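You operate a simulated robot arm through the tools that you are given. There is no shell and no other tool. Be economical: measure what you need, move in short steps, check, and stop when the job is done.

You are at the controls of a simulated robot arm. One attempt, no reset.

Task
Put the blue block on the wooden shelf of the lamps bay. Take the small tin from the far end of the window bench and leave it on the long green case. Fetch the grey bottle and stand it on the work end of the timber table. Put two of the green bottles from the till end of the counter on the middle shelf under the counter. Any order will do. Set down upright: blue block, grey bottle, green bottle.

Only the result counts: the job must be done as asked and must still hold three seconds after the hand-in. Knocking over, shifting, dropping, spilling or breaking anything else fails it.

Robot
A 6-joint arm with a two-finger parallel gripper on a trunk, on a base that drives. Base frame: it is fixed to the floor where the robot stands at the start and does not move with it; the origin is under the middle of the robot, x ahead of it, y to its left, z up; the surface under the hand at the start is at about z = 800. Readings come in mm, degrees, newtons and seconds.
With the tool pointing down near the work surface it reaches from about 580 to 940 mm from the robot's upright axis, wherever it stands. Its first joint turns from -149.0 to 149.0 degrees. Places, roughly: blue block (3x3x6 cm) [600, 100, 800]; green bottle [5000, -1750, 1000]; grey bottle [1250, -4000, 1000]; long green case (17x6x3 cm) [1100, -3900, 900]; middle shelf under the counter [5400, -2000, 400]; small tin [1000, -4000, 750]; wooden shelf of the lamps bay (26x69 cm) [-780, 900, 1600]; work end of the timber table [700, -300, 800]. Payload 3.43 kg.
The TCP is the grasp point between the finger pads, 34 mm short of the fingertips. In the tool frame z runs along the fingers and y along their closing line. The gripper opens to 128 mm. The fingers are 24 mm wide and 12 mm thick; the gripper's body (48 by 130 mm) begins 96 mm behind the TCP.
Orientation is that of the tool frame in the base frame, as a unit quaternion [x, y, z, w]. With the fingers straight down and closing along the base's y, the tool's x points along the base's -x, its y along +y and its z along -z.

Tools
- The arm moves only by the tool nudge_tool. Its arguments are lists of equal length, an entry for each row: "dr": the turn, a rotation vector about the tool's x, y, z in rad, a list of three; "travel": the shift along the tool's x, y, z in mm, a list of three; "fingers": the gripper command, from -1 (fully open) to 1 (shut), values between in proportion. In form: {"dr": [[ax, ay, az], ...], "travel": [[tx, ty, tz], ...], "fingers": [fingers, ...]}. A call has 1 to 8 rows; each row shifts and turns the commanded pose from where the row before left it, along the tool's axes as they then stand. Each row takes 0.2 s and may step no farther than 50 mm and 8.6 degrees from the row before; otherwise, or with a gripper value out of range, the whole call is refused. A pose out of reach is approached as far as the arm can. The call stops where the force on the tool passes 40 N (or 10 N more than at its start, if that is more) or the arm is blocked; 0.2 s more then pass. The fingers move at their own pace (about 108 mm/s each) and stop on an object; they squeeze with about 29 N. The grip force told is the motor's: it shows also when the fingers shut on nothing. Time passes only in rows, and 0.2 s behind the last, so rows that do not move let the fingers close. The reply holds the time, the measured pose of the TCP, the force on the tool along the base axes, the opening and the grip force, in the units named above and with some noise, with the torque about the TCP (base axes, N m) and any sound that the robot's microphone picked up, and new pictures: "pictures" is both (left out), scene, wrist or none.
- Cameras (640 x 400 px; columns grow to the right, rows downward): "scene" is now at [-17.5, 228, 1585.9]; the picture's right is [0.89, -0.45, 0.00], its down [-0.39, -0.78, -0.48] and it looks along [0.21, 0.43, -0.88] (base axes); focal length 214 px, centre (320, 200). "wrist" rides on the gripper at [76, -11, -160] in the tool frame; the picture's right is [0.15, 0.99, 0.00], its down [-0.88, 0.13, -0.46] and it looks along [-0.45, 0.07, 0.89] (tool axes); focal length 234 px, centre (320, 200). There is no depth. A picture from a camera that has moved, and an enlarged one, comes with that camera's place and axes in the base frame and with its lens.
- raise_lower(by): slides the trunk up (or, below 0, down) by that many mm; the arm and the scene camera ride with it, the base frame stays. It gives what a move gives, with no picture.
- drive_base(legs): drives the robot by 1 to 6 legs, each [ahead, turn to the left] in mm and degrees, along the robot's own axes; the way and the turn of a leg run together, so that a leg with both is an arc; at most 1500 mm and 180 degrees a leg. The arm and the cameras ride along, it lands a little off, and it stops where it bumps. It gives what a move gives, and a new picture of the scene camera.
- aim_head(pan, tilt): turns the head with the scene camera to pan (to the left, within 155 degrees either way) and tilt (down, from -29 to 69), counted from straight ahead of the robot. It gives what a move gives, and a new picture of the scene camera.
- inspect(camera, box): a new picture of the part [left, top, right, bottom] of that camera's present view, enlarged. No time passes.
- hand_in(): hands the job in; it is judged then, once.

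Go step by step. Nothing tells you exact positions but the pictures and the camera data: compare them with the known pose of the tool, close in by small moves and look again before you grip or let go. The budget is 165 turns and 260 pictures, counting those below and the enlarged ones. Unless the task says otherwise, let go and move clear before handing in.

The tools are called by a JSON object that holds its "fn" and its "kwargs". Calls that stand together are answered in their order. nudge_tool: Moves the arm, as the interface text tells. Its arguments: {"type":"object","properties":{"dr":{"type":"array","items":{"type":"array","items":{"type":"number"}}},"travel":{"type":"array","items":{"type":"array","items":{"type":"number"}}},"fingers":{"type":"array","items":{"type":"number"}},"pictures":{"type":"string","enum":["both","scene","wrist","none"]}},"required":["dr","travel","fingers"]} The other tools are called the same way: raise_lower (by) slides the trunk up or down; drive_base (legs) drives the base; aim_head (pan, tilt) turns the head that bears the scene camera; inspect (camera, box) takes an enlarged picture of a part of a camera's view; hand_in () hands the job in.

At the start:

```text
time_s: 0.0
position: [411.9, 557.9, 1000.5]
tool_rot: [0.006, 1.0, 0.0, 0.0]
contact_force: [0.3, -0.1, -0.4]
ft_torque: [-0.01, 0.01, -0.01]
gripper_width: 128.2
grip_force: 0.2
trunk travel left (down, up): [-625.0, 85.0]
robot x, y, heading: [-0.4, 3.7, 0.0]
head pan, tilt: [63.5, 61.3]
```

scene: 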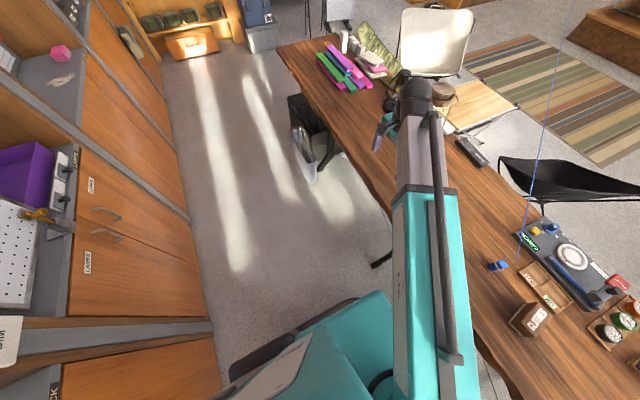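
wrist: 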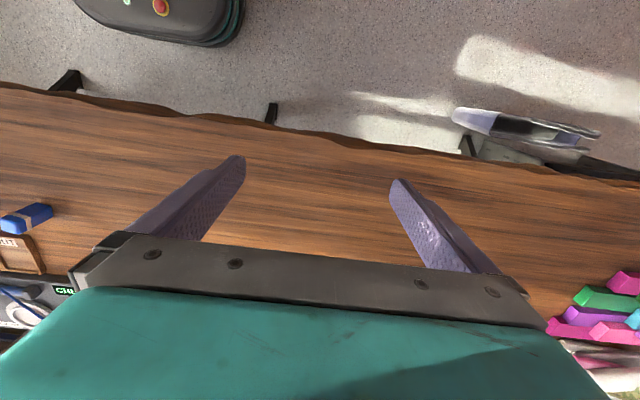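

I see the timber table with a small blue block at the right of the view; the lamps bay is to the left/behind. I'll look around with the head first.

{"fn": "aim_head", "kwargs": {"pan": 0, "tilt": 45}}

{"fn": "aim_head", "kwargs": {"pan": 130, "tilt": 10}}

{"fn": "aim_head", "kwargs": {"pan": -80, "tilt": 20}}

{"fn": "aim_head", "kwargs": {"pan": -20, "tilt": 15}}

```text
time_s: 1.3
position: [411.6, 557.9, 1000.8]
tool_rot: [0.006, 1.0, 0.0, 0.0]
contact_force: [0.1, 0.7, -0.6]
ft_torque: [0.01, -0.05, 0.02]
gripper_width: 128.0
grip_force: 0.1
trunk travel left (down, up): [-625.0, 85.0]
robot x, y, heading: [1.5, 2.4, -0.2]
head pan, tilt: [0.0, 45.0]
camera scene: at [34.6, 169.7, 1606.8], right [0.0, -1.0, 0.0], down [-0.71, 0.0, -0.71], along [0.71, 0.0, -0.71], focal length 214 px, centre (320, 200)
```

scene: 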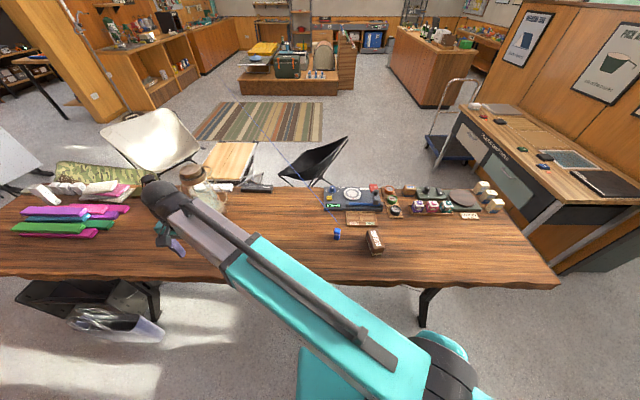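

```text
time_s: 3.5
position: [411.5, 556.7, 998.5]
tool_rot: [0.006, 1.0, 0.0, -0.001]
contact_force: [0.2, -0.1, 0.3]
ft_torque: [-0.02, 0.02, -0.04]
gripper_width: 127.8
grip_force: 0.1
trunk travel left (down, up): [-625.0, 85.0]
robot x, y, heading: [-1.9, 0.4, -0.0]
head pan, tilt: [130.0, 10.0]
camera scene: at [-106.4, 241.0, 1661.8], right [0.77, 0.64, 0.0], down [0.11, -0.13, -0.98], along [-0.63, 0.76, -0.17], focal length 214 px, centre (320, 200)
```

scene: 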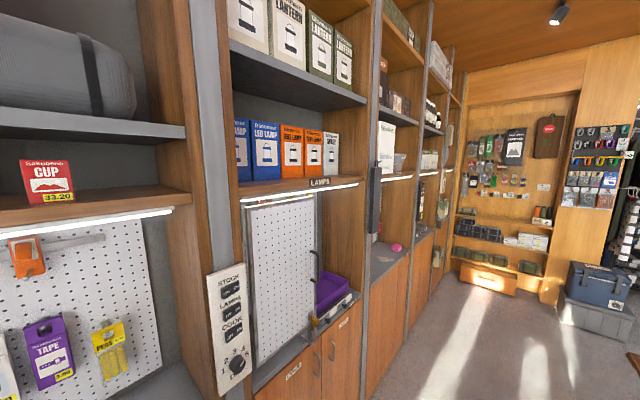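

```text
time_s: 6.5
position: [411.9, 558.8, 1000.0]
tool_rot: [0.007, 1.0, 0.0, 0.0]
contact_force: [-0.5, -0.4, -0.6]
ft_torque: [0.02, 0.01, -0.01]
gripper_width: 127.9
grip_force: 0.1
trunk travel left (down, up): [-625.0, 85.0]
robot x, y, heading: [-1.9, -0.0, -0.2]
head pan, tilt: [-80.0, 20.0]
camera scene: at [-30.6, 78.0, 1645.5], right [-0.98, -0.17, 0.0], down [-0.06, 0.34, -0.94], along [0.16, -0.93, -0.34], focal length 214 px, centre (320, 200)
```

scene: 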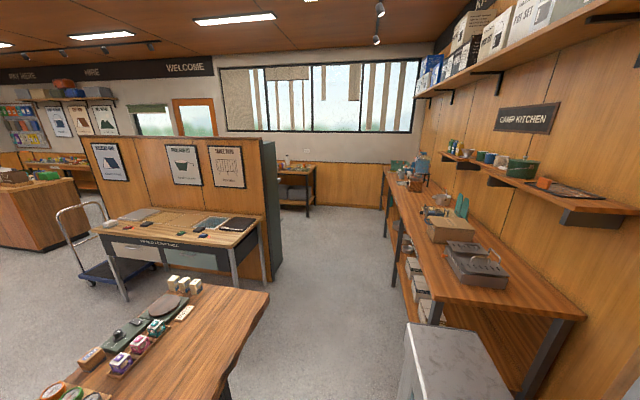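

```text
time_s: 7.8
position: [411.2, 556.1, 1000.3]
tool_rot: [0.005, 1.0, 0.0, 0.001]
contact_force: [0.0, 0.1, 1.1]
ft_torque: [0.0, -0.02, -0.02]
gripper_width: 128.0
grip_force: 0.1
trunk travel left (down, up): [-625.0, 85.0]
robot x, y, heading: [-1.0, -4.7, -0.2]
head pan, tilt: [-20.0, 15.0]
camera scene: at [41.0, 137.7, 1653.7], right [-0.34, -0.94, 0.0], down [-0.24, 0.09, -0.97], along [0.91, -0.33, -0.26], focal length 214 px, centre (320, 200)
```

scene: 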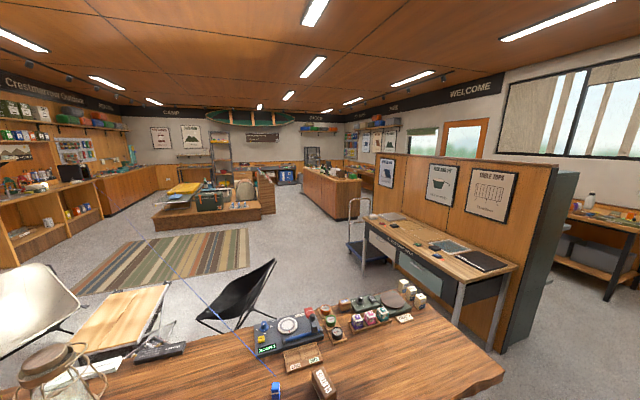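

Block is upright near (602, 94). The lamps shelf is at about x −650…−910, y 550…1240, z ≈1590. I'll back off a bit so that I can grip the block with a tilted tool, and look closely at the shelf.

{"fn": "drive_base", "kwargs": {"legs": [[-150, 0]]}}

{"fn": "aim_head", "kwargs": {"pan": 120, "tilt": 10}}

{"fn": "inspect", "kwargs": {"camera": "scene", "box": [160, 40, 400, 240]}}

{"fn": "nudge_tool", "kwargs": {"dr": [[0, 0, 0], [0, 0, 0], [0, 0, 0], [0, 0, 0], [0, 0, 0], [0, 0, 0], [0, 0, 0], [0, 0, 0]], "travel": [[-25, -43, 0], [-25, -43, 0], [-20, -45, 0], [0, -49, 0], [0, -49, 0], [0, -49, 0], [0, -49, 0], [0, -49, 0]], "fingers": [-1, -1, -1, -1, -1, -1, -1, -1], "pictures": "wrist"}}

```text
time_s: 9.3
position: [260.3, 558.0, 1000.8]
tool_rot: [0.006, 1.0, 0.0, 0.0]
contact_force: [-0.1, -0.2, 0.0]
ft_torque: [0.03, -0.04, 0.0]
gripper_width: 128.2
grip_force: 0.1
trunk travel left (down, up): [-625.0, 85.0]
robot x, y, heading: [-154.5, -0.6, -0.0]
head pan, tilt: [-20.0, 15.0]
camera scene: at [-111.3, 137.8, 1653.7], right [-0.34, -0.94, 0.0], down [-0.24, 0.09, -0.97], along [0.91, -0.33, -0.26], focal length 214 px, centre (320, 200)
```

scene: 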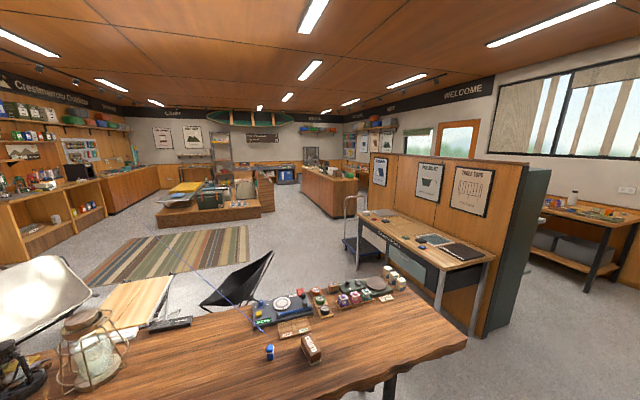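

```text
time_s: 11.5
position: [259.9, 558.0, 999.9]
tool_rot: [0.006, 1.0, 0.0, 0.001]
contact_force: [-0.1, 0.1, 0.5]
ft_torque: [-0.03, 0.01, 0.0]
gripper_width: 128.1
grip_force: 0.1
trunk travel left (down, up): [-625.0, 85.0]
robot x, y, heading: [-148.6, -0.5, 0.2]
head pan, tilt: [120.0, 10.0]
camera scene: at [-244.6, 250.4, 1661.8], right [0.87, 0.5, 0.0], down [0.09, -0.15, -0.98], along [-0.49, 0.85, -0.17], focal length 214 px, centre (320, 200)
```

scene: 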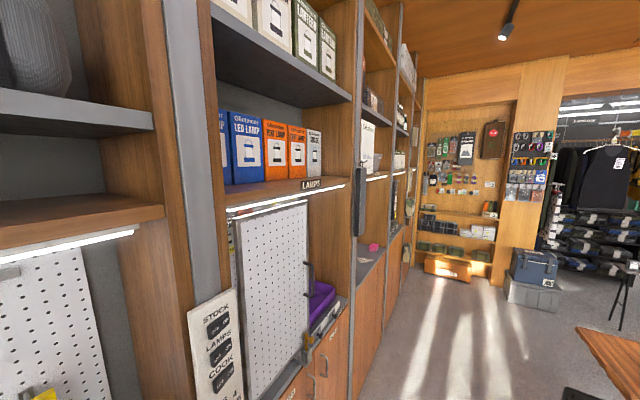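

```text
2.00 times, centred on (280, 140) of scene
camera zoom: at [-244.6, 250.4, 1661.8], right [0.87, 0.5, 0.0], down [0.09, -0.15, -0.98], along [-0.49, 0.85, -0.17], focal length 429 px, centre (400, 320)
```

zoom: 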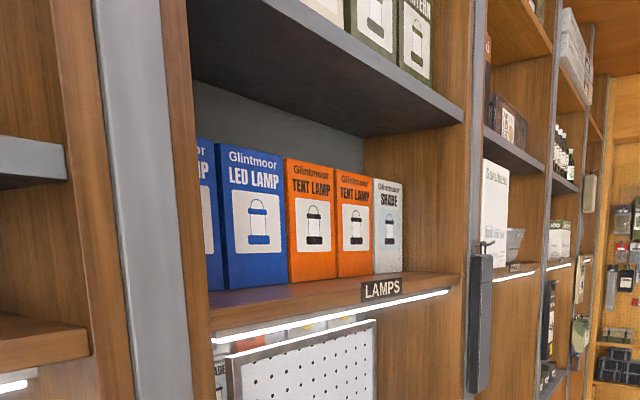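

```text
time_s: 13.3
position: [370.6, 203.5, 1009.2]
tool_rot: [0.006, 1.0, 0.001, -0.001]
contact_force: [0.4, 0.1, -0.2]
ft_torque: [-0.04, -0.04, -0.02]
gripper_width: 128.2
grip_force: 0.1
out of reach, approached as far as the arm can: row 6, 7, 8
trunk travel left (down, up): [-625.0, 85.0]
robot x, y, heading: [-152.3, -0.1, 0.3]
head pan, tilt: [120.0, 10.0]
camera wrist: at [294.9, 191.9, 1169.2], right [-0.13, 0.99, 0.0], down [0.88, 0.12, 0.45], along [0.45, 0.06, -0.89], focal length 234 px, centre (320, 200)
```

wrist: 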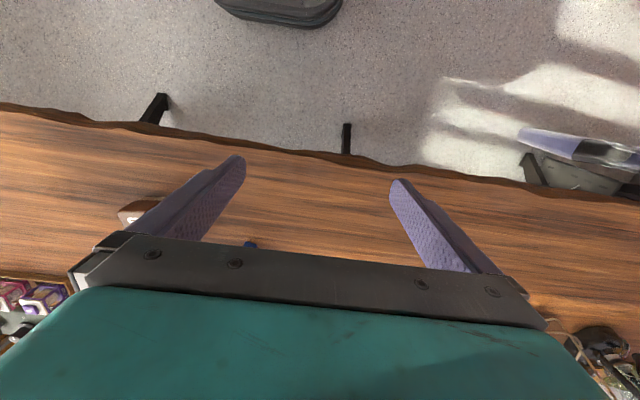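

The boxes on the lamps shelf stand back, leaving about 150 mm of free ledge in front. Now I bring the hand over to in front of the blue block, then tilt.

{"fn": "nudge_tool", "kwargs": {"dr": [[0, 0, 0], [0, 0, 0], [0, 0, 0], [0, 0, 0], [0, 0, 0], [0, 0, 0]], "travel": [[-48, 0, 0], [-48, 0, 0], [-40, 0, 0], [0, -37, 0], [0, -37, 0], [0, -35, 0]], "fingers": [-1, -1, -1, -1, -1, -1], "pictures": "none"}}

{"fn": "nudge_tool", "kwargs": {"dr": [[0, -0.14, 0], [0, -0.14, 0], [0, -0.14, 0], [0, -0.14, 0], [0, -0.14, 0], [0, 0, 0]], "travel": [[0, 0, 0], [0, 0, 0], [0, 0, 0], [0, 0, 0], [0, 0, 0], [0, 0, 0]], "fingers": [-1, -1, -1, -1, -1, -1], "pictures": "wrist"}}

{"fn": "aim_head", "kwargs": {"pan": -5, "tilt": 45}}

```text
time_s: 14.7
position: [504.7, 91.5, 1010.4]
tool_rot: [0.006, 1.0, 0.0, 0.0]
contact_force: [0.0, 0.2, 0.1]
ft_torque: [0.01, -0.02, -0.02]
gripper_width: 128.0
grip_force: 0.0
trunk travel left (down, up): [-625.0, 85.0]
robot x, y, heading: [-151.2, 1.6, 0.1]
head pan, tilt: [120.0, 10.0]
```

```text
time_s: 16.1
position: [566.8, 103.9, 1018.9]
tool_rot: [0.006, 0.94, -0.003, 0.342]
contact_force: [-1.0, 0.0, -0.9]
ft_torque: [0.02, 0.01, 0.01]
gripper_width: 128.0
grip_force: 0.0
out of reach, approached as far as the arm can: row 4, 5
trunk travel left (down, up): [-625.0, 85.0]
robot x, y, heading: [-152.7, -1.0, 0.2]
head pan, tilt: [120.0, 10.0]
camera wrist: at [406.5, 95.3, 1092.5], right [-0.1, 0.99, -0.09], down [0.38, 0.13, 0.92], along [0.92, 0.05, -0.39], focal length 234 px, centre (320, 200)
```

wrist: 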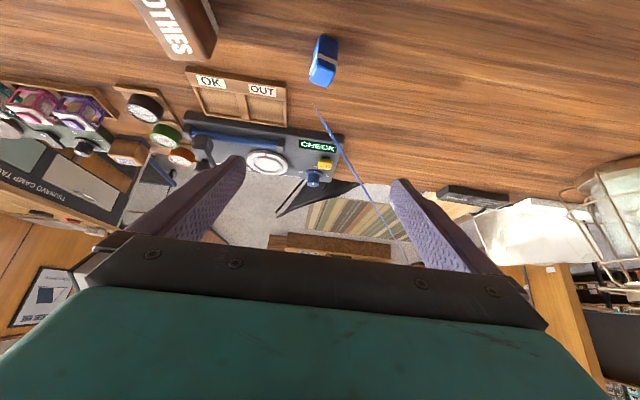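

```text
time_s: 18.1
position: [566.7, 103.9, 1018.7]
tool_rot: [0.005, 0.939, -0.002, 0.343]
contact_force: [-0.1, 0.6, -0.3]
ft_torque: [-0.01, 0.02, -0.03]
gripper_width: 127.9
grip_force: 0.0
trunk travel left (down, up): [-625.0, 85.0]
robot x, y, heading: [-151.3, -4.8, -0.1]
head pan, tilt: [-5.0, 45.0]
camera scene: at [-117.1, 162.7, 1606.9], right [-0.09, -1.0, 0.0], down [-0.7, 0.06, -0.71], along [0.7, -0.06, -0.71], focal length 214 px, centre (320, 200)
```

scene: 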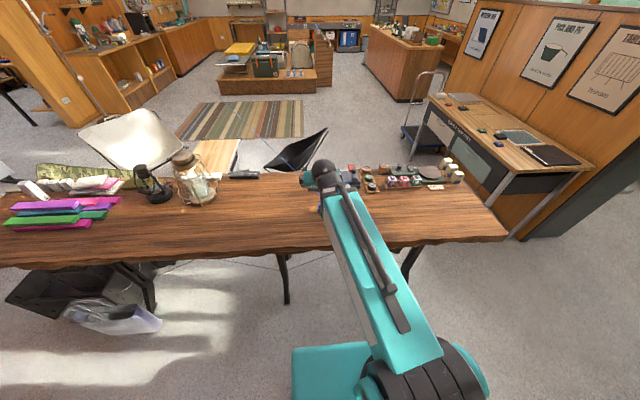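

The block sits at about (602, 93) by the wrist camera too. I'll lower the tilted hand to just above/before it.

{"fn": "nudge_tool", "kwargs": {"dr": [[0, 0, 0], [0, 0, 0], [0, 0, 0], [0, 0, 0]], "travel": [[23.5, -3.7, 32], [23.5, -3.7, 32], [23.5, -3.7, 32], [0, 0, 0]], "fingers": [-1, -1, -1, -1], "pictures": "wrist"}}

{"fn": "inspect", "kwargs": {"camera": "wrist", "box": [240, 0, 400, 100]}}

```text
time_s: 19.1
position: [574.3, 93.4, 901.1]
tool_rot: [0.005, 0.939, -0.002, 0.343]
contact_force: [-0.8, 0.4, 0.3]
ft_torque: [0.01, 0.0, 0.0]
gripper_width: 127.9
grip_force: 0.1
trunk travel left (down, up): [-625.0, 85.0]
robot x, y, heading: [-152.7, 4.2, -0.1]
head pan, tilt: [-5.0, 45.0]
camera wrist: at [414.0, 84.1, 974.8], right [-0.1, 0.99, -0.09], down [0.38, 0.13, 0.92], along [0.92, 0.05, -0.39], focal length 234 px, centre (320, 200)
```

wrist: 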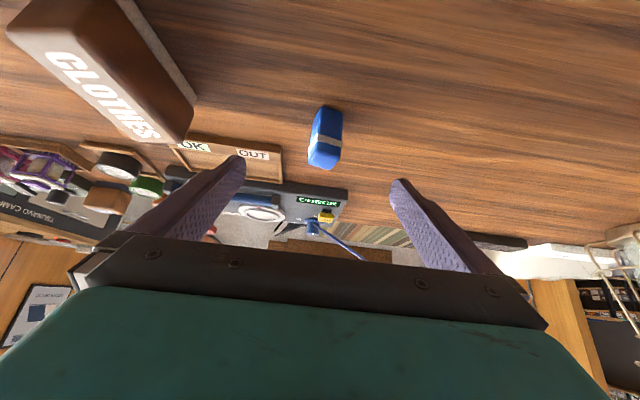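

```text
4.00 times, centred on (320, 50) of wrist
camera zoom: at [414.0, 84.1, 974.8], right [-0.1, 0.99, -0.09], down [0.38, 0.13, 0.92], along [0.92, 0.05, -0.39], focal length 937 px, centre (320, 800)
```

zoom: 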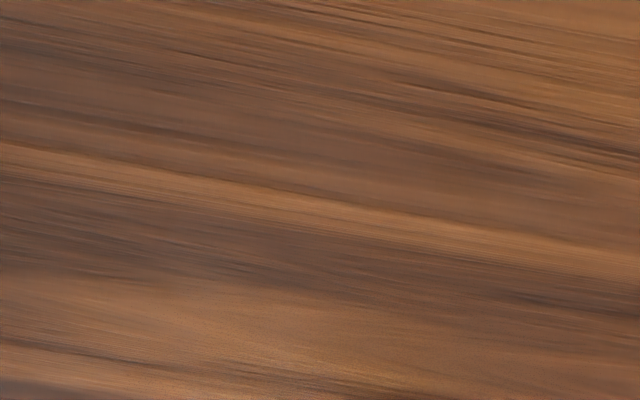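

Centred in y. I narrow the fingers somewhat, go in and close on the block.

{"fn": "nudge_tool", "kwargs": {"dr": [[0, 0, 0], [0, 0, 0], [0, 0, 0], [0, 0, 0], [0, 0, 0]], "travel": [[0, 0, 0], [0, 0, 0], [9, 0, 20], [6, 0, 20], [3, 0, 21]], "fingers": [-0.1, -0.1, -0.1, -0.1, -0.1], "pictures": "wrist"}}

```text
time_s: 20.4
position: [600.8, 93.1, 841.9]
tool_rot: [0.005, 0.94, -0.002, 0.342]
contact_force: [-0.1, 0.1, -0.3]
ft_torque: [0.03, 0.0, 0.0]
gripper_width: 70.2
grip_force: 0.1
trunk travel left (down, up): [-625.0, 85.0]
robot x, y, heading: [-150.6, 0.5, 0.3]
head pan, tilt: [-5.0, 45.0]
camera wrist: at [440.0, 83.5, 915.5], right [-0.1, 0.99, -0.09], down [0.38, 0.13, 0.92], along [0.92, 0.06, -0.39], focal length 234 px, centre (320, 200)
```

wrist: 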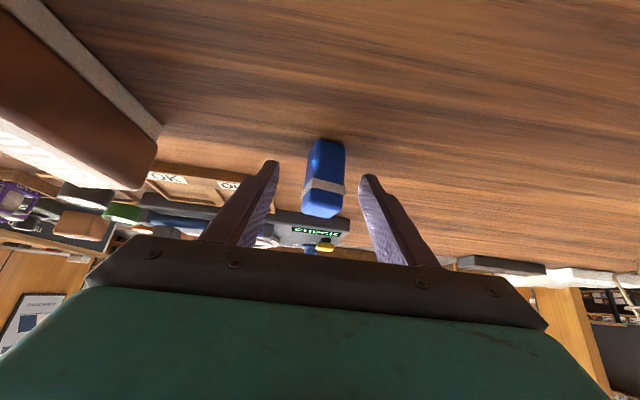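

{"fn": "nudge_tool", "kwargs": {"dr": [[0, 0, 0], [0, 0, 0], [0, 0, 0]], "travel": [[0, 0, 0], [0, 0, 0], [0, 0, 0]], "fingers": [1, 1, 1], "pictures": "wrist"}}

```text
time_s: 21.1
position: [599.9, 91.8, 841.4]
tool_rot: [0.006, 0.939, -0.002, 0.343]
contact_force: [-0.5, 0.4, 0.5]
ft_torque: [-0.02, 0.01, 0.02]
gripper_width: 25.2
grip_force: 29.6
trunk travel left (down, up): [-625.0, 85.0]
robot x, y, heading: [-153.6, 0.6, 0.2]
head pan, tilt: [-5.0, 45.0]
camera wrist: at [439.6, 83.4, 915.7], right [-0.1, 0.99, -0.09], down [0.38, 0.13, 0.92], along [0.92, 0.06, -0.39], focal length 234 px, centre (320, 200)
```

wrist: 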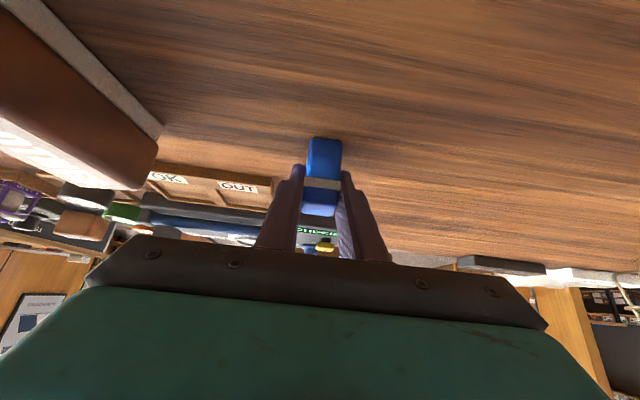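

The block is held. I lift it straight up high and raise the trunk.

{"fn": "nudge_tool", "kwargs": {"dr": [[0, 0, 0], [0, 0, 0], [0, 0, 0], [0, 0, 0], [0, 0, 0], [0, 0, 0], [0, 0, 0], [0, 0, 0]], "travel": [[-31.5, 0, -37.5], [-31.5, 0, -37.5], [-31.5, 0, -37.5], [-31.5, 0, -37.5], [-31.5, 0, -37.5], [-31.5, 0, -37.5], [-31.5, 0, -37.5], [-31.5, 0, -37.5]], "fingers": [1, 1, 1, 1, 1, 1, 1, 1], "pictures": "none"}}

{"fn": "raise_lower", "kwargs": {"by": 85}}

{"fn": "nudge_tool", "kwargs": {"dr": [[0, 0, 0], [0, 0, 0], [0, 0, 0], [0, 0, 0], [0, 0, 0], [0, 0, 0], [0, 0, 0], [0, 0, 0]], "travel": [[-31.5, 0, -37.5], [-31.5, 0, -37.5], [-31.5, 0, -37.5], [-31.5, 0, -37.5], [-31.5, 0, -37.5], [-31.5, 0, -37.5], [-31.5, 0, -37.5], [-31.5, 0, -37.5]], "fingers": [1, 1, 1, 1, 1, 1, 1, 1], "pictures": "both"}}

```text
time_s: 22.9
position: [599.4, 94.2, 1232.6]
tool_rot: [0.005, 0.939, -0.002, 0.343]
contact_force: [-0.1, -0.5, -0.1]
ft_torque: [0.01, 0.02, -0.01]
gripper_width: 25.3
grip_force: 29.0
trunk travel left (down, up): [-625.0, 85.0]
robot x, y, heading: [-150.2, 2.3, 0.1]
head pan, tilt: [-5.0, 45.0]
```

```text
time_s: 24.2
position: [599.9, 92.7, 1316.7]
tool_rot: [0.006, 0.939, -0.002, 0.343]
contact_force: [0.7, 0.1, -0.3]
ft_torque: [-0.02, -0.01, 0.01]
gripper_width: 25.3
grip_force: 28.9
trunk travel left (down, up): [-710.0, 0.0]
robot x, y, heading: [-151.2, 0.5, -0.4]
head pan, tilt: [-5.0, 45.0]
```

```text
time_s: 26.0
position: [623.2, 97.8, 1685.3]
tool_rot: [0.006, 0.94, -0.002, 0.342]
contact_force: [0.1, 0.1, 0.3]
ft_torque: [0.04, 0.0, -0.02]
gripper_width: 25.4
grip_force: 28.6
out of reach, approached as far as the arm can: row 8
trunk travel left (down, up): [-710.0, 0.0]
robot x, y, heading: [-151.8, 0.8, -0.1]
head pan, tilt: [-5.0, 45.0]
camera scene: at [-116.1, 162.8, 1691.8], right [-0.09, -1.0, 0.0], down [-0.7, 0.06, -0.71], along [0.7, -0.06, -0.71], focal length 214 px, centre (320, 200)
camera wrist: at [463.4, 88.5, 1760.5], right [-0.1, 0.99, -0.09], down [0.38, 0.13, 0.92], along [0.92, 0.05, -0.39], focal length 234 px, centre (320, 200)
```

scene: 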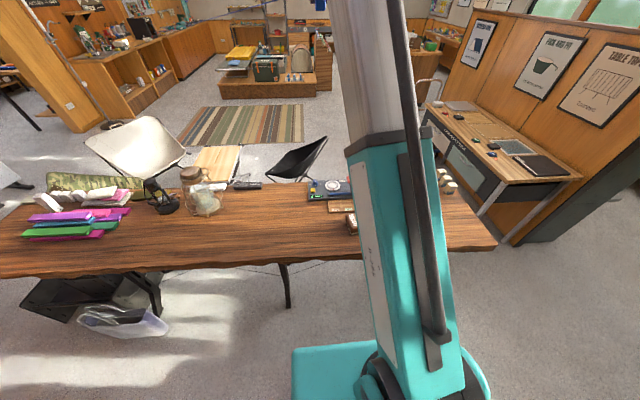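
wrist: 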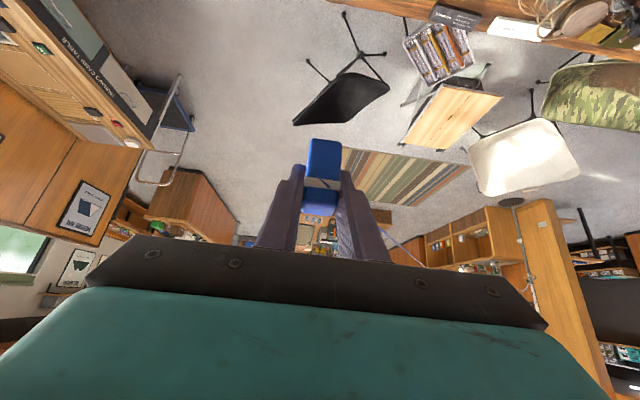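

Reach at shelf height is fine. I turn left along the aisle and drive to about (−80, 400), stopping with the hand still short of the shelf front.

{"fn": "drive_base", "kwargs": {"legs": [[0, 80], [406, 0], [0, 40]]}}

{"fn": "aim_head", "kwargs": {"pan": 20, "tilt": 0}}

{"fn": "inspect", "kwargs": {"camera": "wrist", "box": [0, 0, 640, 400]}}

```text
time_s: 35.9
position: [-548.4, 1022.5, 1685.7]
tool_rot: [0.809, -0.477, -0.296, -0.175]
contact_force: [0.9, -1.2, -0.1]
ft_torque: [-0.07, 0.07, 0.05]
gripper_width: 25.2
grip_force: 29.0
trunk travel left (down, up): [-710.0, 0.0]
robot x, y, heading: [-109.3, 383.0, 119.6]
head pan, tilt: [-5.0, 45.0]
camera scene: at [-268.7, 331.2, 1692.2], right [0.91, 0.41, 0.0], down [0.29, -0.64, -0.71], along [-0.29, 0.64, -0.71], focal length 214 px, centre (320, 200)
```

scene: 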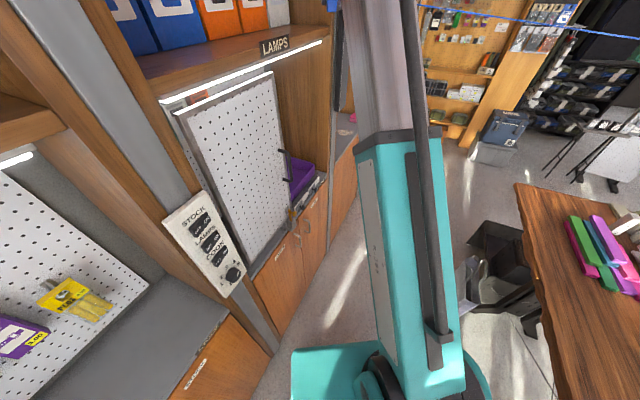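

```text
time_s: 37.1
position: [-551.6, 1023.6, 1683.9]
tool_rot: [0.809, -0.477, -0.294, -0.175]
contact_force: [0.0, -0.2, 0.0]
ft_torque: [0.0, -0.01, -0.05]
gripper_width: 25.3
grip_force: 29.1
trunk travel left (down, up): [-710.0, 0.0]
robot x, y, heading: [-106.5, 383.2, 119.7]
head pan, tilt: [20.0, 0.0]
camera scene: at [-306.7, 315.7, 1762.7], right [0.65, 0.76, 0.0], down [0.0, 0.0, -1.0], along [-0.76, 0.65, 0.0], focal length 214 px, centre (320, 200)
```

scene: 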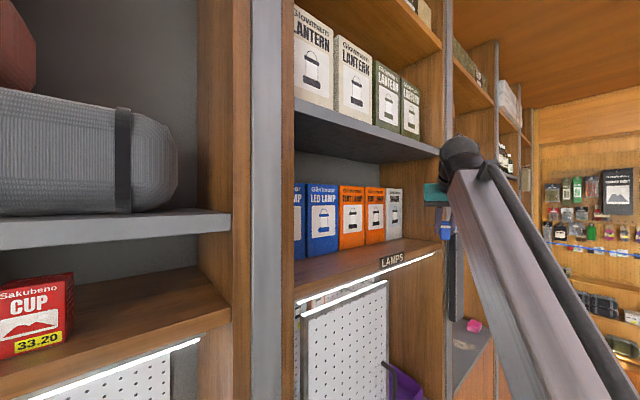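

```text
1.00 times, centred on (320, 200) of wrist (not enlarged: the box is as wide or as high as the picture)
camera zoom: at [-463.6, 887.4, 1758.1], right [-0.81, -0.58, -0.1], down [-0.3, 0.27, 0.92], along [-0.5, 0.77, -0.39], focal length 234 px, centre (320, 200)
```

zoom: 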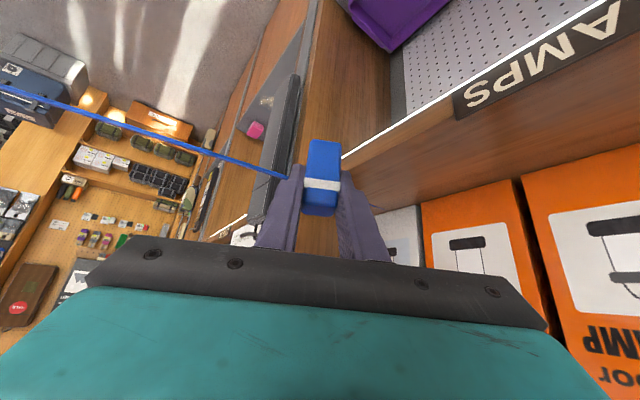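

The hand is at (−550, 1023), block bottom about 45 mm above shelf level. Turning 17° more carries it into the bay ahead of the boxes.

{"fn": "drive_base", "kwargs": {"legs": [[0, 17]]}}

{"fn": "inspect", "kwargs": {"camera": "wrist", "box": [0, 0, 640, 400]}}

{"fn": "aim_head", "kwargs": {"pan": 0, "tilt": 10}}

```text
time_s: 38.7
position: [-720.7, 865.1, 1684.5]
tool_rot: [0.872, -0.35, -0.318, -0.128]
contact_force: [0.8, 1.1, -0.8]
ft_torque: [-0.01, 0.02, 0.03]
gripper_width: 25.2
grip_force: 29.4
trunk travel left (down, up): [-710.0, 0.0]
robot x, y, heading: [-112.8, 376.0, 136.1]
head pan, tilt: [20.0, 0.0]
camera scene: at [-284.3, 256.5, 1762.9], right [0.41, 0.91, 0.0], down [0.0, 0.0, -1.0], along [-0.91, 0.41, 0.0], focal length 214 px, centre (320, 200)
```

scene: 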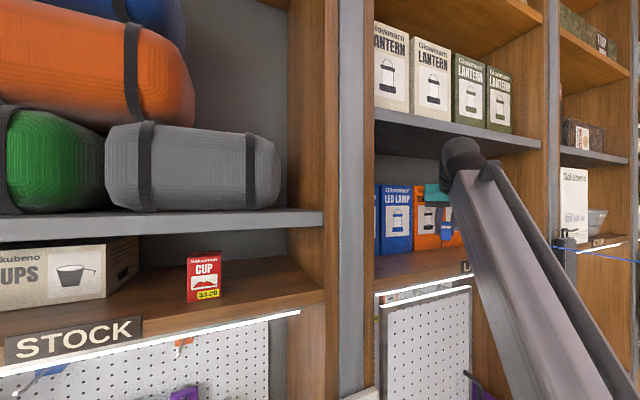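

```text
1.00 times, centred on (320, 200) of wrist (not enlarged: the box is as wide or as high as the picture)
camera zoom: at [-595.9, 761.0, 1758.1], right [-0.6, -0.79, -0.1], down [-0.37, 0.17, 0.92], along [-0.71, 0.59, -0.39], focal length 234 px, centre (320, 200)
```

zoom: 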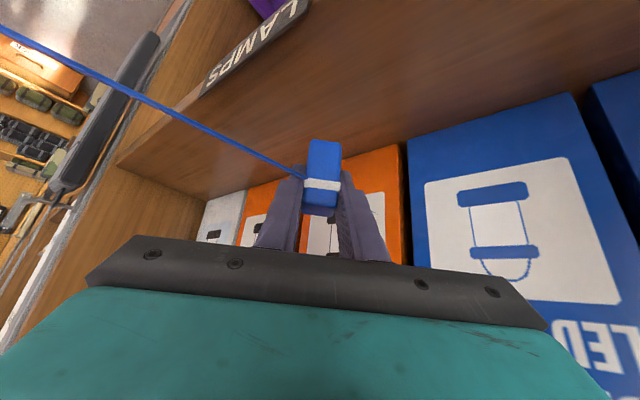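

```text
time_s: 39.5
position: [-722.2, 864.8, 1683.0]
tool_rot: [0.872, -0.351, -0.317, -0.129]
contact_force: [0.8, -0.5, -1.2]
ft_torque: [0.01, 0.02, -0.03]
gripper_width: 25.5
grip_force: 29.4
trunk travel left (down, up): [-710.0, 0.0]
robot x, y, heading: [-114.1, 376.9, 135.7]
head pan, tilt: [0.0, 10.0]
camera scene: at [-269.8, 284.9, 1746.8], right [0.69, 0.72, 0.0], down [0.12, -0.12, -0.98], along [-0.71, 0.68, -0.17], focal length 214 px, centre (320, 200)
```

scene: 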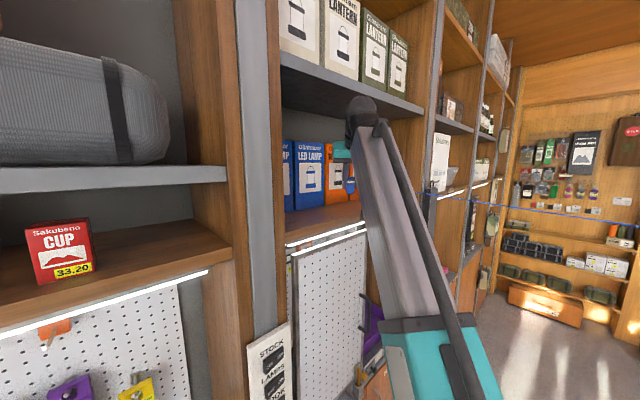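

A thin blue line seems to run to the block; I want to know what it is before letting go.

{"fn": "inspect", "kwargs": {"camera": "wrist", "box": [240, 120, 400, 220]}}

{"fn": "inspect", "kwargs": {"camera": "scene", "box": [340, 130, 640, 260]}}

{"fn": "aim_head", "kwargs": {"pan": -75, "tilt": 15}}

```text
4.00 times, centred on (320, 170) of wrist
camera zoom: at [-596.7, 761.4, 1757.7], right [-0.6, -0.79, -0.1], down [-0.37, 0.17, 0.92], along [-0.71, 0.59, -0.39], focal length 937 px, centre (320, 320)
```

zoom: 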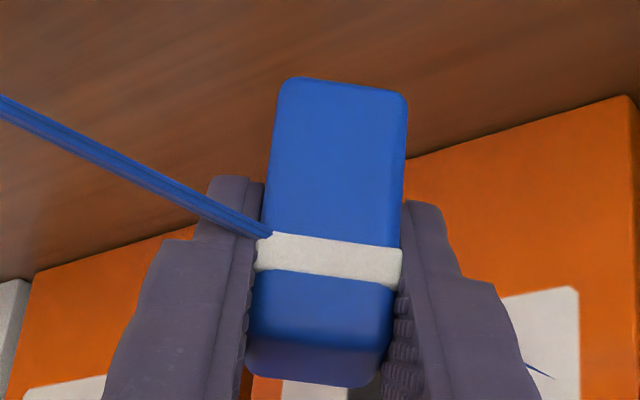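

```text
2.13 times, centred on (490, 195) of scene
camera zoom: at [-269.8, 284.9, 1746.8], right [0.69, 0.72, 0.0], down [0.12, -0.12, -0.98], along [-0.71, 0.68, -0.17], focal length 458 px, centre (-43, 211)
```

zoom: 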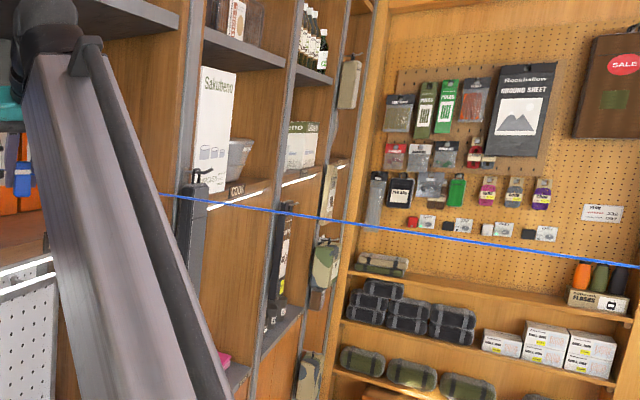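

```text
time_s: 41.0
position: [-721.7, 864.8, 1683.7]
tool_rot: [0.872, -0.351, -0.316, -0.129]
contact_force: [0.4, -0.4, -1.6]
ft_torque: [-0.01, 0.01, 0.0]
gripper_width: 25.1
grip_force: 28.8
trunk travel left (down, up): [-710.0, 0.0]
robot x, y, heading: [-119.6, 372.9, 136.0]
head pan, tilt: [-75.0, 15.0]
camera scene: at [-157.8, 302.2, 1738.7], right [0.88, -0.48, 0.0], down [-0.13, -0.23, -0.97], along [0.47, 0.85, -0.26], focal length 214 px, centre (320, 200)
```

scene: 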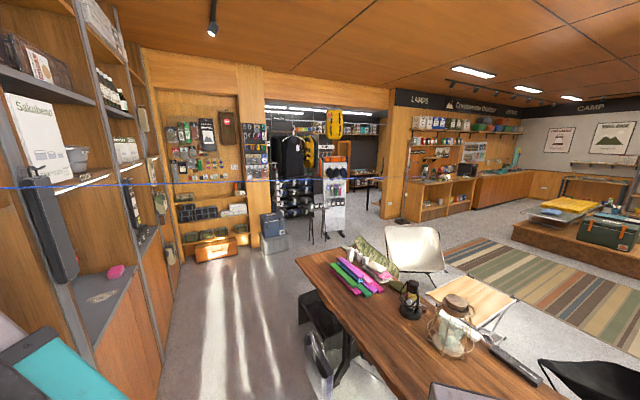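

{"fn": "inspect", "kwargs": {"camera": "scene", "box": [220, 130, 340, 220]}}

{"fn": "inspect", "kwargs": {"camera": "scene", "box": [0, 150, 160, 250]}}

```text
4.44 times, centred on (280, 175) of scene
camera zoom: at [-157.8, 302.2, 1738.7], right [0.88, -0.48, 0.0], down [-0.13, -0.23, -0.97], along [0.47, 0.85, -0.26], focal length 953 px, centre (498, 311)
```

zoom: 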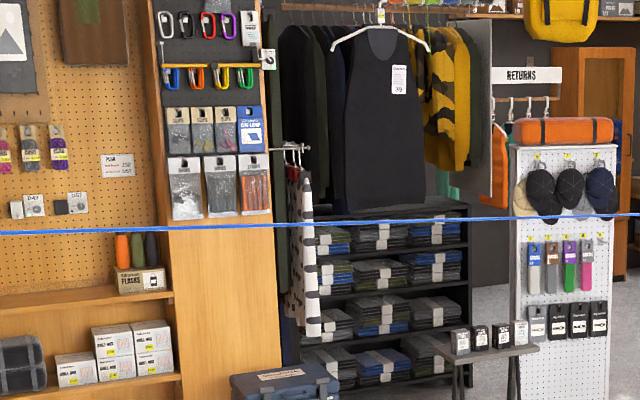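

```text
4.00 times, centred on (80, 200) of scene
camera zoom: at [-157.8, 302.2, 1738.7], right [0.88, -0.48, 0.0], down [-0.13, -0.23, -0.97], along [0.47, 0.85, -0.26], focal length 858 px, centre (1280, 200)
```

zoom: 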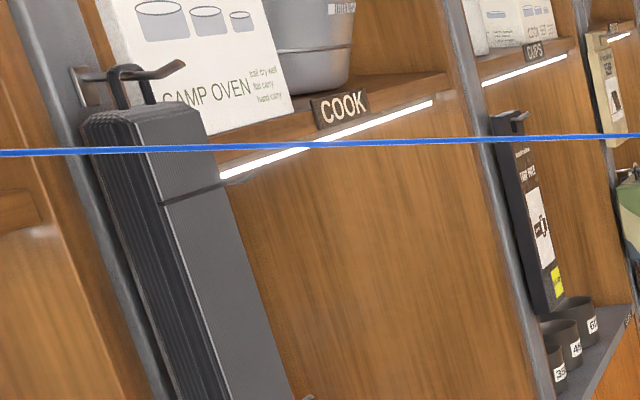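

{"fn": "inspect", "kwargs": {"camera": "scene", "box": [320, 120, 480, 220]}}

{"fn": "inspect", "kwargs": {"camera": "scene", "box": [460, 120, 640, 230]}}

```text
4.00 times, centred on (400, 170) of scene
camera zoom: at [-157.8, 302.2, 1738.7], right [0.88, -0.48, 0.0], down [-0.13, -0.23, -0.97], along [0.47, 0.85, -0.26], focal length 858 px, centre (0, 320)
```

zoom: 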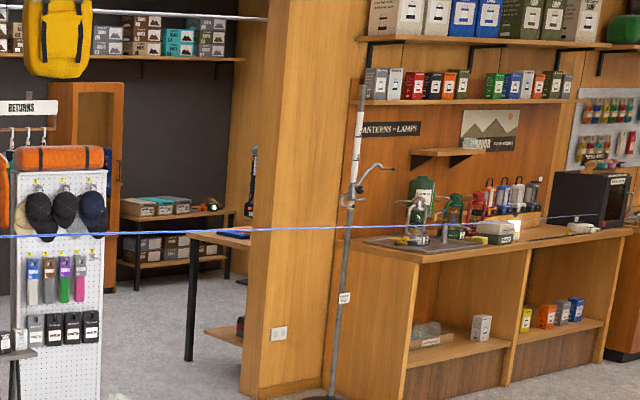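

```text
3.56 times, centred on (550, 175) of scene
camera zoom: at [-157.8, 302.2, 1738.7], right [0.88, -0.48, 0.0], down [-0.13, -0.23, -0.97], along [0.47, 0.85, -0.26], focal length 763 px, centre (-498, 289)
```

zoom: 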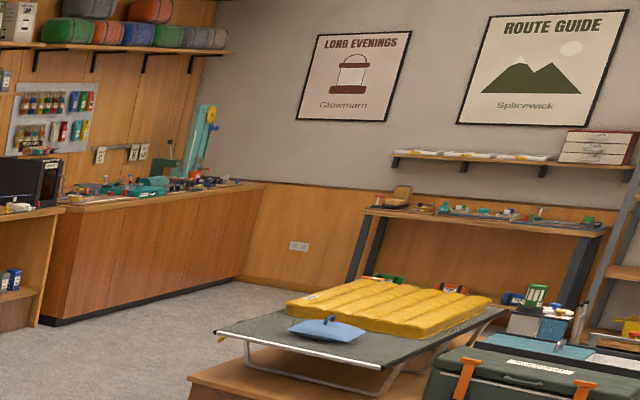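

{"fn": "inspect", "kwargs": {"camera": "scene", "box": [420, 145, 500, 195]}}

{"fn": "aim_head", "kwargs": {"pan": -108, "tilt": 10}}

{"fn": "inspect", "kwargs": {"camera": "scene", "box": [240, 120, 400, 220]}}

```text
8.00 times, centred on (460, 170) of scene
camera zoom: at [-157.8, 302.2, 1738.7], right [0.88, -0.48, 0.0], down [-0.13, -0.23, -0.97], along [0.47, 0.85, -0.26], focal length 1716 px, centre (-800, 440)
```

zoom: 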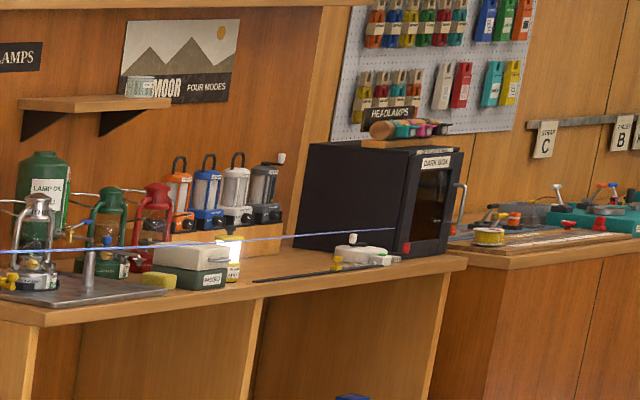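

```text
time_s: 42.0
position: [-721.6, 865.0, 1683.6]
tool_rot: [0.872, -0.351, -0.316, -0.129]
contact_force: [-0.1, -0.4, -2.1]
ft_torque: [0.0, -0.01, 0.01]
gripper_width: 25.4
grip_force: 29.0
trunk travel left (down, up): [-710.0, 0.0]
robot x, y, heading: [-114.0, 375.0, 136.2]
head pan, tilt: [-108.0, 10.0]
camera scene: at [-120.9, 264.2, 1746.8], right [0.47, -0.88, 0.0], down [-0.15, -0.08, -0.98], along [0.87, 0.46, -0.17], focal length 214 px, centre (320, 200)
```

scene: 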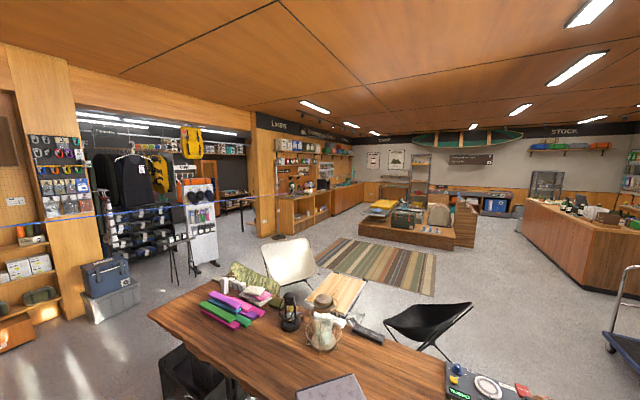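

```text
4.00 times, centred on (320, 170) of scene
camera zoom: at [-120.9, 264.2, 1746.8], right [0.47, -0.88, 0.0], down [-0.15, -0.08, -0.98], along [0.87, 0.46, -0.17], focal length 858 px, centre (320, 320)
```

zoom: 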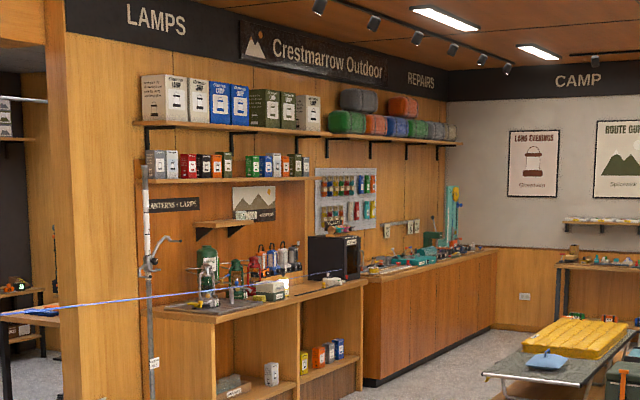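

{"fn": "inspect", "kwargs": {"camera": "scene", "box": [295, 175, 345, 205]}}

{"fn": "inspect", "kwargs": {"camera": "scene", "box": [40, 170, 300, 240]}}

```text
12.80 times, centred on (320, 190) of scene
camera zoom: at [-120.9, 264.2, 1746.8], right [0.47, -0.88, 0.0], down [-0.15, -0.08, -0.98], along [0.87, 0.46, -0.17], focal length 2745 px, centre (320, 328)
```

zoom: 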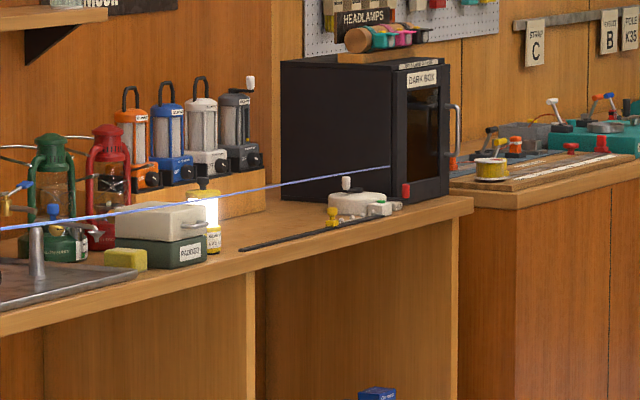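

```text
2.46 times, centred on (170, 205) of scene
camera zoom: at [-120.9, 264.2, 1746.8], right [0.47, -0.88, 0.0], down [-0.15, -0.08, -0.98], along [0.87, 0.46, -0.17], focal length 528 px, centre (689, 188)
```

zoom: 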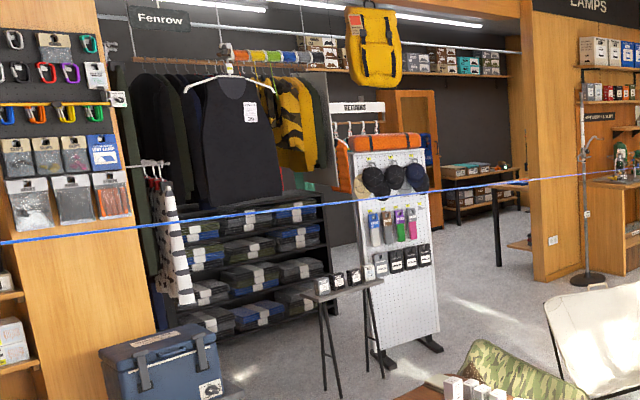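

The line is a long cord tied to the block's band, but the tool feels no pull here, so I go on. Lowering the block onto the shelf in small steps.

{"fn": "nudge_tool", "kwargs": {"dr": [[0, 0, 0], [0, 0, 0], [0, 0, 0], [0, 0, 0], [0, 0, 0]], "travel": [[6.43, 0, 7.66], [6.43, 0, 7.66], [5, 0, 6], [3.2, 0, 3.8], [0, 0, 0]], "fingers": [1, 1, 1, 1, 1], "pictures": "wrist"}}

```text
time_s: 43.2
position: [-721.3, 865.5, 1650.3]
tool_rot: [0.872, -0.351, -0.317, -0.128]
contact_force: [-0.3, -0.1, -0.7]
ft_torque: [0.03, -0.05, -0.01]
gripper_width: 25.1
grip_force: 28.6
trunk travel left (down, up): [-710.0, 0.0]
robot x, y, heading: [-113.7, 375.8, 136.1]
head pan, tilt: [-108.0, 10.0]
camera wrist: at [-596.9, 761.6, 1724.6], right [-0.6, -0.79, -0.1], down [-0.37, 0.17, 0.92], along [-0.71, 0.59, -0.39], focal length 234 px, centre (320, 200)
```

wrist: 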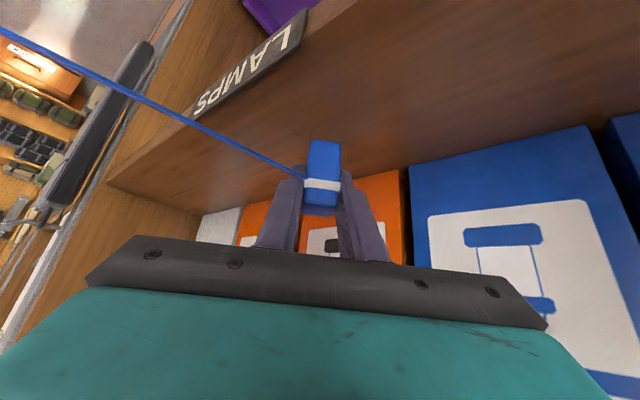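

{"fn": "nudge_tool", "kwargs": {"dr": [[0, 0, 0], [0, 0, 0], [0, 0, 0], [0, 0, 0], [0, 0, 0], [0, 0, 0]], "travel": [[1.93, 0, 2.3], [1.93, 0, 2.3], [1.93, 0, 2.3], [1.3, 0, 1.5], [1.3, 0, 1.5], [0, 0, 0]], "fingers": [1, 1, 1, 1, 1, 1], "pictures": "wrist"}}

```text
time_s: 44.6
position: [-721.1, 864.7, 1637.4]
tool_rot: [0.872, -0.351, -0.317, -0.128]
contact_force: [0.3, -0.5, -1.3]
ft_torque: [-0.01, 0.01, -0.01]
gripper_width: 25.1
grip_force: 28.9
trunk travel left (down, up): [-710.0, 0.0]
robot x, y, heading: [-114.3, 373.6, 135.8]
head pan, tilt: [-108.0, 10.0]
camera wrist: at [-596.8, 761.9, 1711.8], right [-0.6, -0.79, -0.1], down [-0.37, 0.17, 0.91], along [-0.71, 0.59, -0.39], focal length 234 px, centre (320, 200)
```

wrist: 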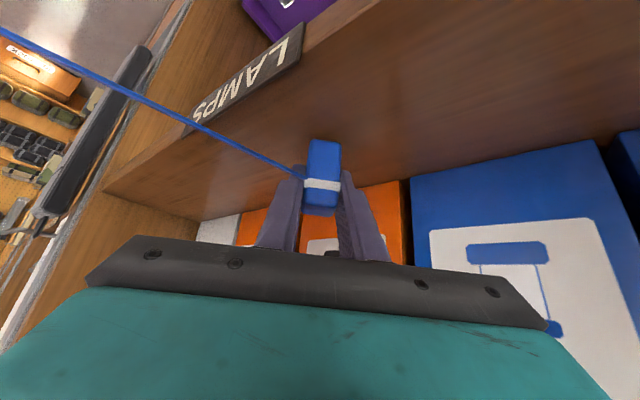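

{"fn": "nudge_tool", "kwargs": {"dr": [[0, 0, 0], [0, 0, 0], [0, 0, 0], [0, 0, 0], [0, 0, 0], [0, 0, 0]], "travel": [[1.3, 0, 1.5], [1.3, 0, 1.5], [1.3, 0, 1.5], [1.3, 0, 1.5], [1.3, 0, 1.5], [0, 0, 0]], "fingers": [1, 1, 1, 1, 1, 1], "pictures": "wrist"}}

```text
time_s: 46.0
position: [-719.4, 864.8, 1630.2]
tool_rot: [0.871, -0.351, -0.318, -0.129]
contact_force: [-4.0, 3.0, 20.8]
ft_torque: [0.02, 0.01, 0.0]
gripper_width: 25.4
grip_force: 29.2
trunk travel left (down, up): [-710.0, 0.0]
robot x, y, heading: [-117.3, 376.9, 136.0]
head pan, tilt: [-108.0, 10.0]
camera wrist: at [-595.6, 760.6, 1703.4], right [-0.6, -0.79, -0.1], down [-0.36, 0.17, 0.92], along [-0.71, 0.59, -0.39], focal length 234 px, centre (320, 200)
```

wrist: 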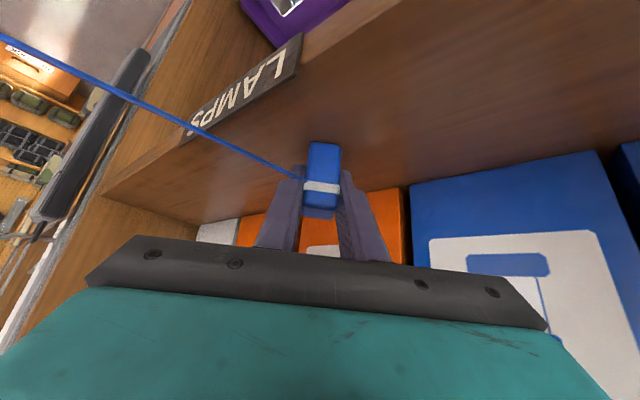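

Contact made. I ease the load slightly and open the fingers just a bit, watching the block.

{"fn": "nudge_tool", "kwargs": {"dr": [[0, 0, 0], [0, 0, 0], [0, 0, 0], [0, 0, 0]], "travel": [[-1.2, 0, -1.4], [0, 0, 0], [0, 0, 0], [0, 0, 0]], "fingers": [1, 0.45, 0.45, 0.45], "pictures": "wrist"}}

{"fn": "inspect", "kwargs": {"camera": "wrist", "box": [240, 120, 400, 220]}}

```text
time_s: 47.0
position: [-721.0, 864.1, 1628.1]
tool_rot: [0.872, -0.35, -0.317, -0.128]
contact_force: [-0.2, 0.5, 0.4]
ft_torque: [-0.04, -0.02, 0.01]
gripper_width: 35.2
grip_force: 0.1
trunk travel left (down, up): [-710.0, 0.0]
robot x, y, heading: [-111.8, 370.1, 136.2]
head pan, tilt: [-108.0, 10.0]
camera wrist: at [-596.4, 761.0, 1703.8], right [-0.6, -0.79, -0.1], down [-0.37, 0.17, 0.91], along [-0.71, 0.59, -0.39], focal length 234 px, centre (320, 200)
```

wrist: 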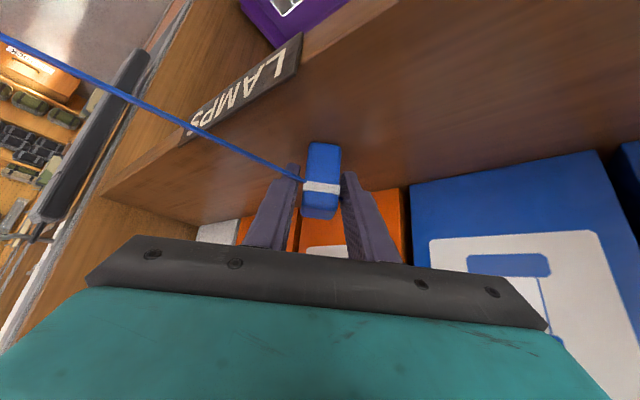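

```text
4.00 times, centred on (320, 170) of wrist
camera zoom: at [-596.4, 761.0, 1703.8], right [-0.6, -0.79, -0.1], down [-0.37, 0.17, 0.91], along [-0.71, 0.59, -0.39], focal length 937 px, centre (320, 320)
```

zoom: 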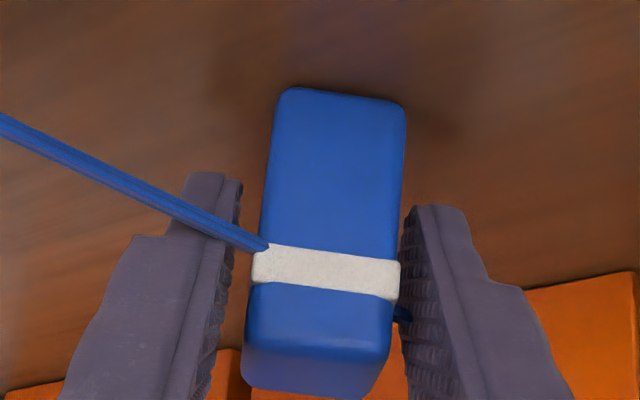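

Standing on its own. I open more and back out along the fingers, checking.

{"fn": "nudge_tool", "kwargs": {"dr": [[0, 0, 0], [0, 0, 0], [0, 0, 0], [0, 0, 0], [0, 0, 0], [0, 0, 0]], "travel": [[0, 0, 0], [0, 0, 0], [0, 0, -10], [0, 0, -20], [0, 0, -20], [0, 0, -20]], "fingers": [0.1, 0.1, 0.1, 0.1, 0.1, 0.1], "pictures": "wrist"}}

```text
time_s: 48.4
position: [-708.5, 848.3, 1661.1]
tool_rot: [0.872, -0.352, -0.316, -0.128]
contact_force: [0.1, 0.4, -0.6]
ft_torque: [-0.01, -0.02, -0.02]
gripper_width: 57.8
grip_force: 0.1
out of reach, approached as far as the arm can: row 5, 6
trunk travel left (down, up): [-710.0, 0.0]
robot x, y, heading: [-115.6, 376.8, 136.3]
head pan, tilt: [-108.0, 10.0]
camera wrist: at [-583.4, 745.0, 1735.3], right [-0.6, -0.79, -0.1], down [-0.37, 0.17, 0.91], along [-0.71, 0.59, -0.39], focal length 234 px, centre (320, 200)
```

wrist: 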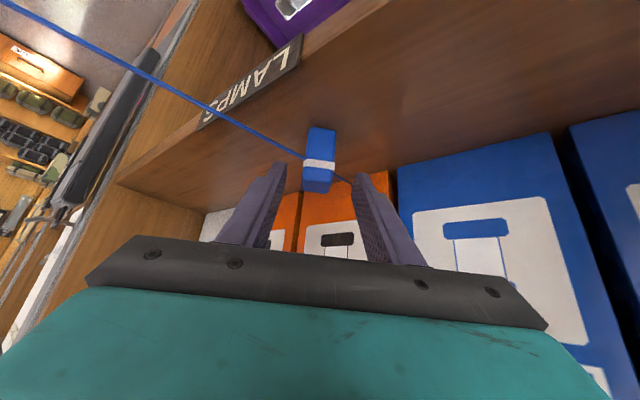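

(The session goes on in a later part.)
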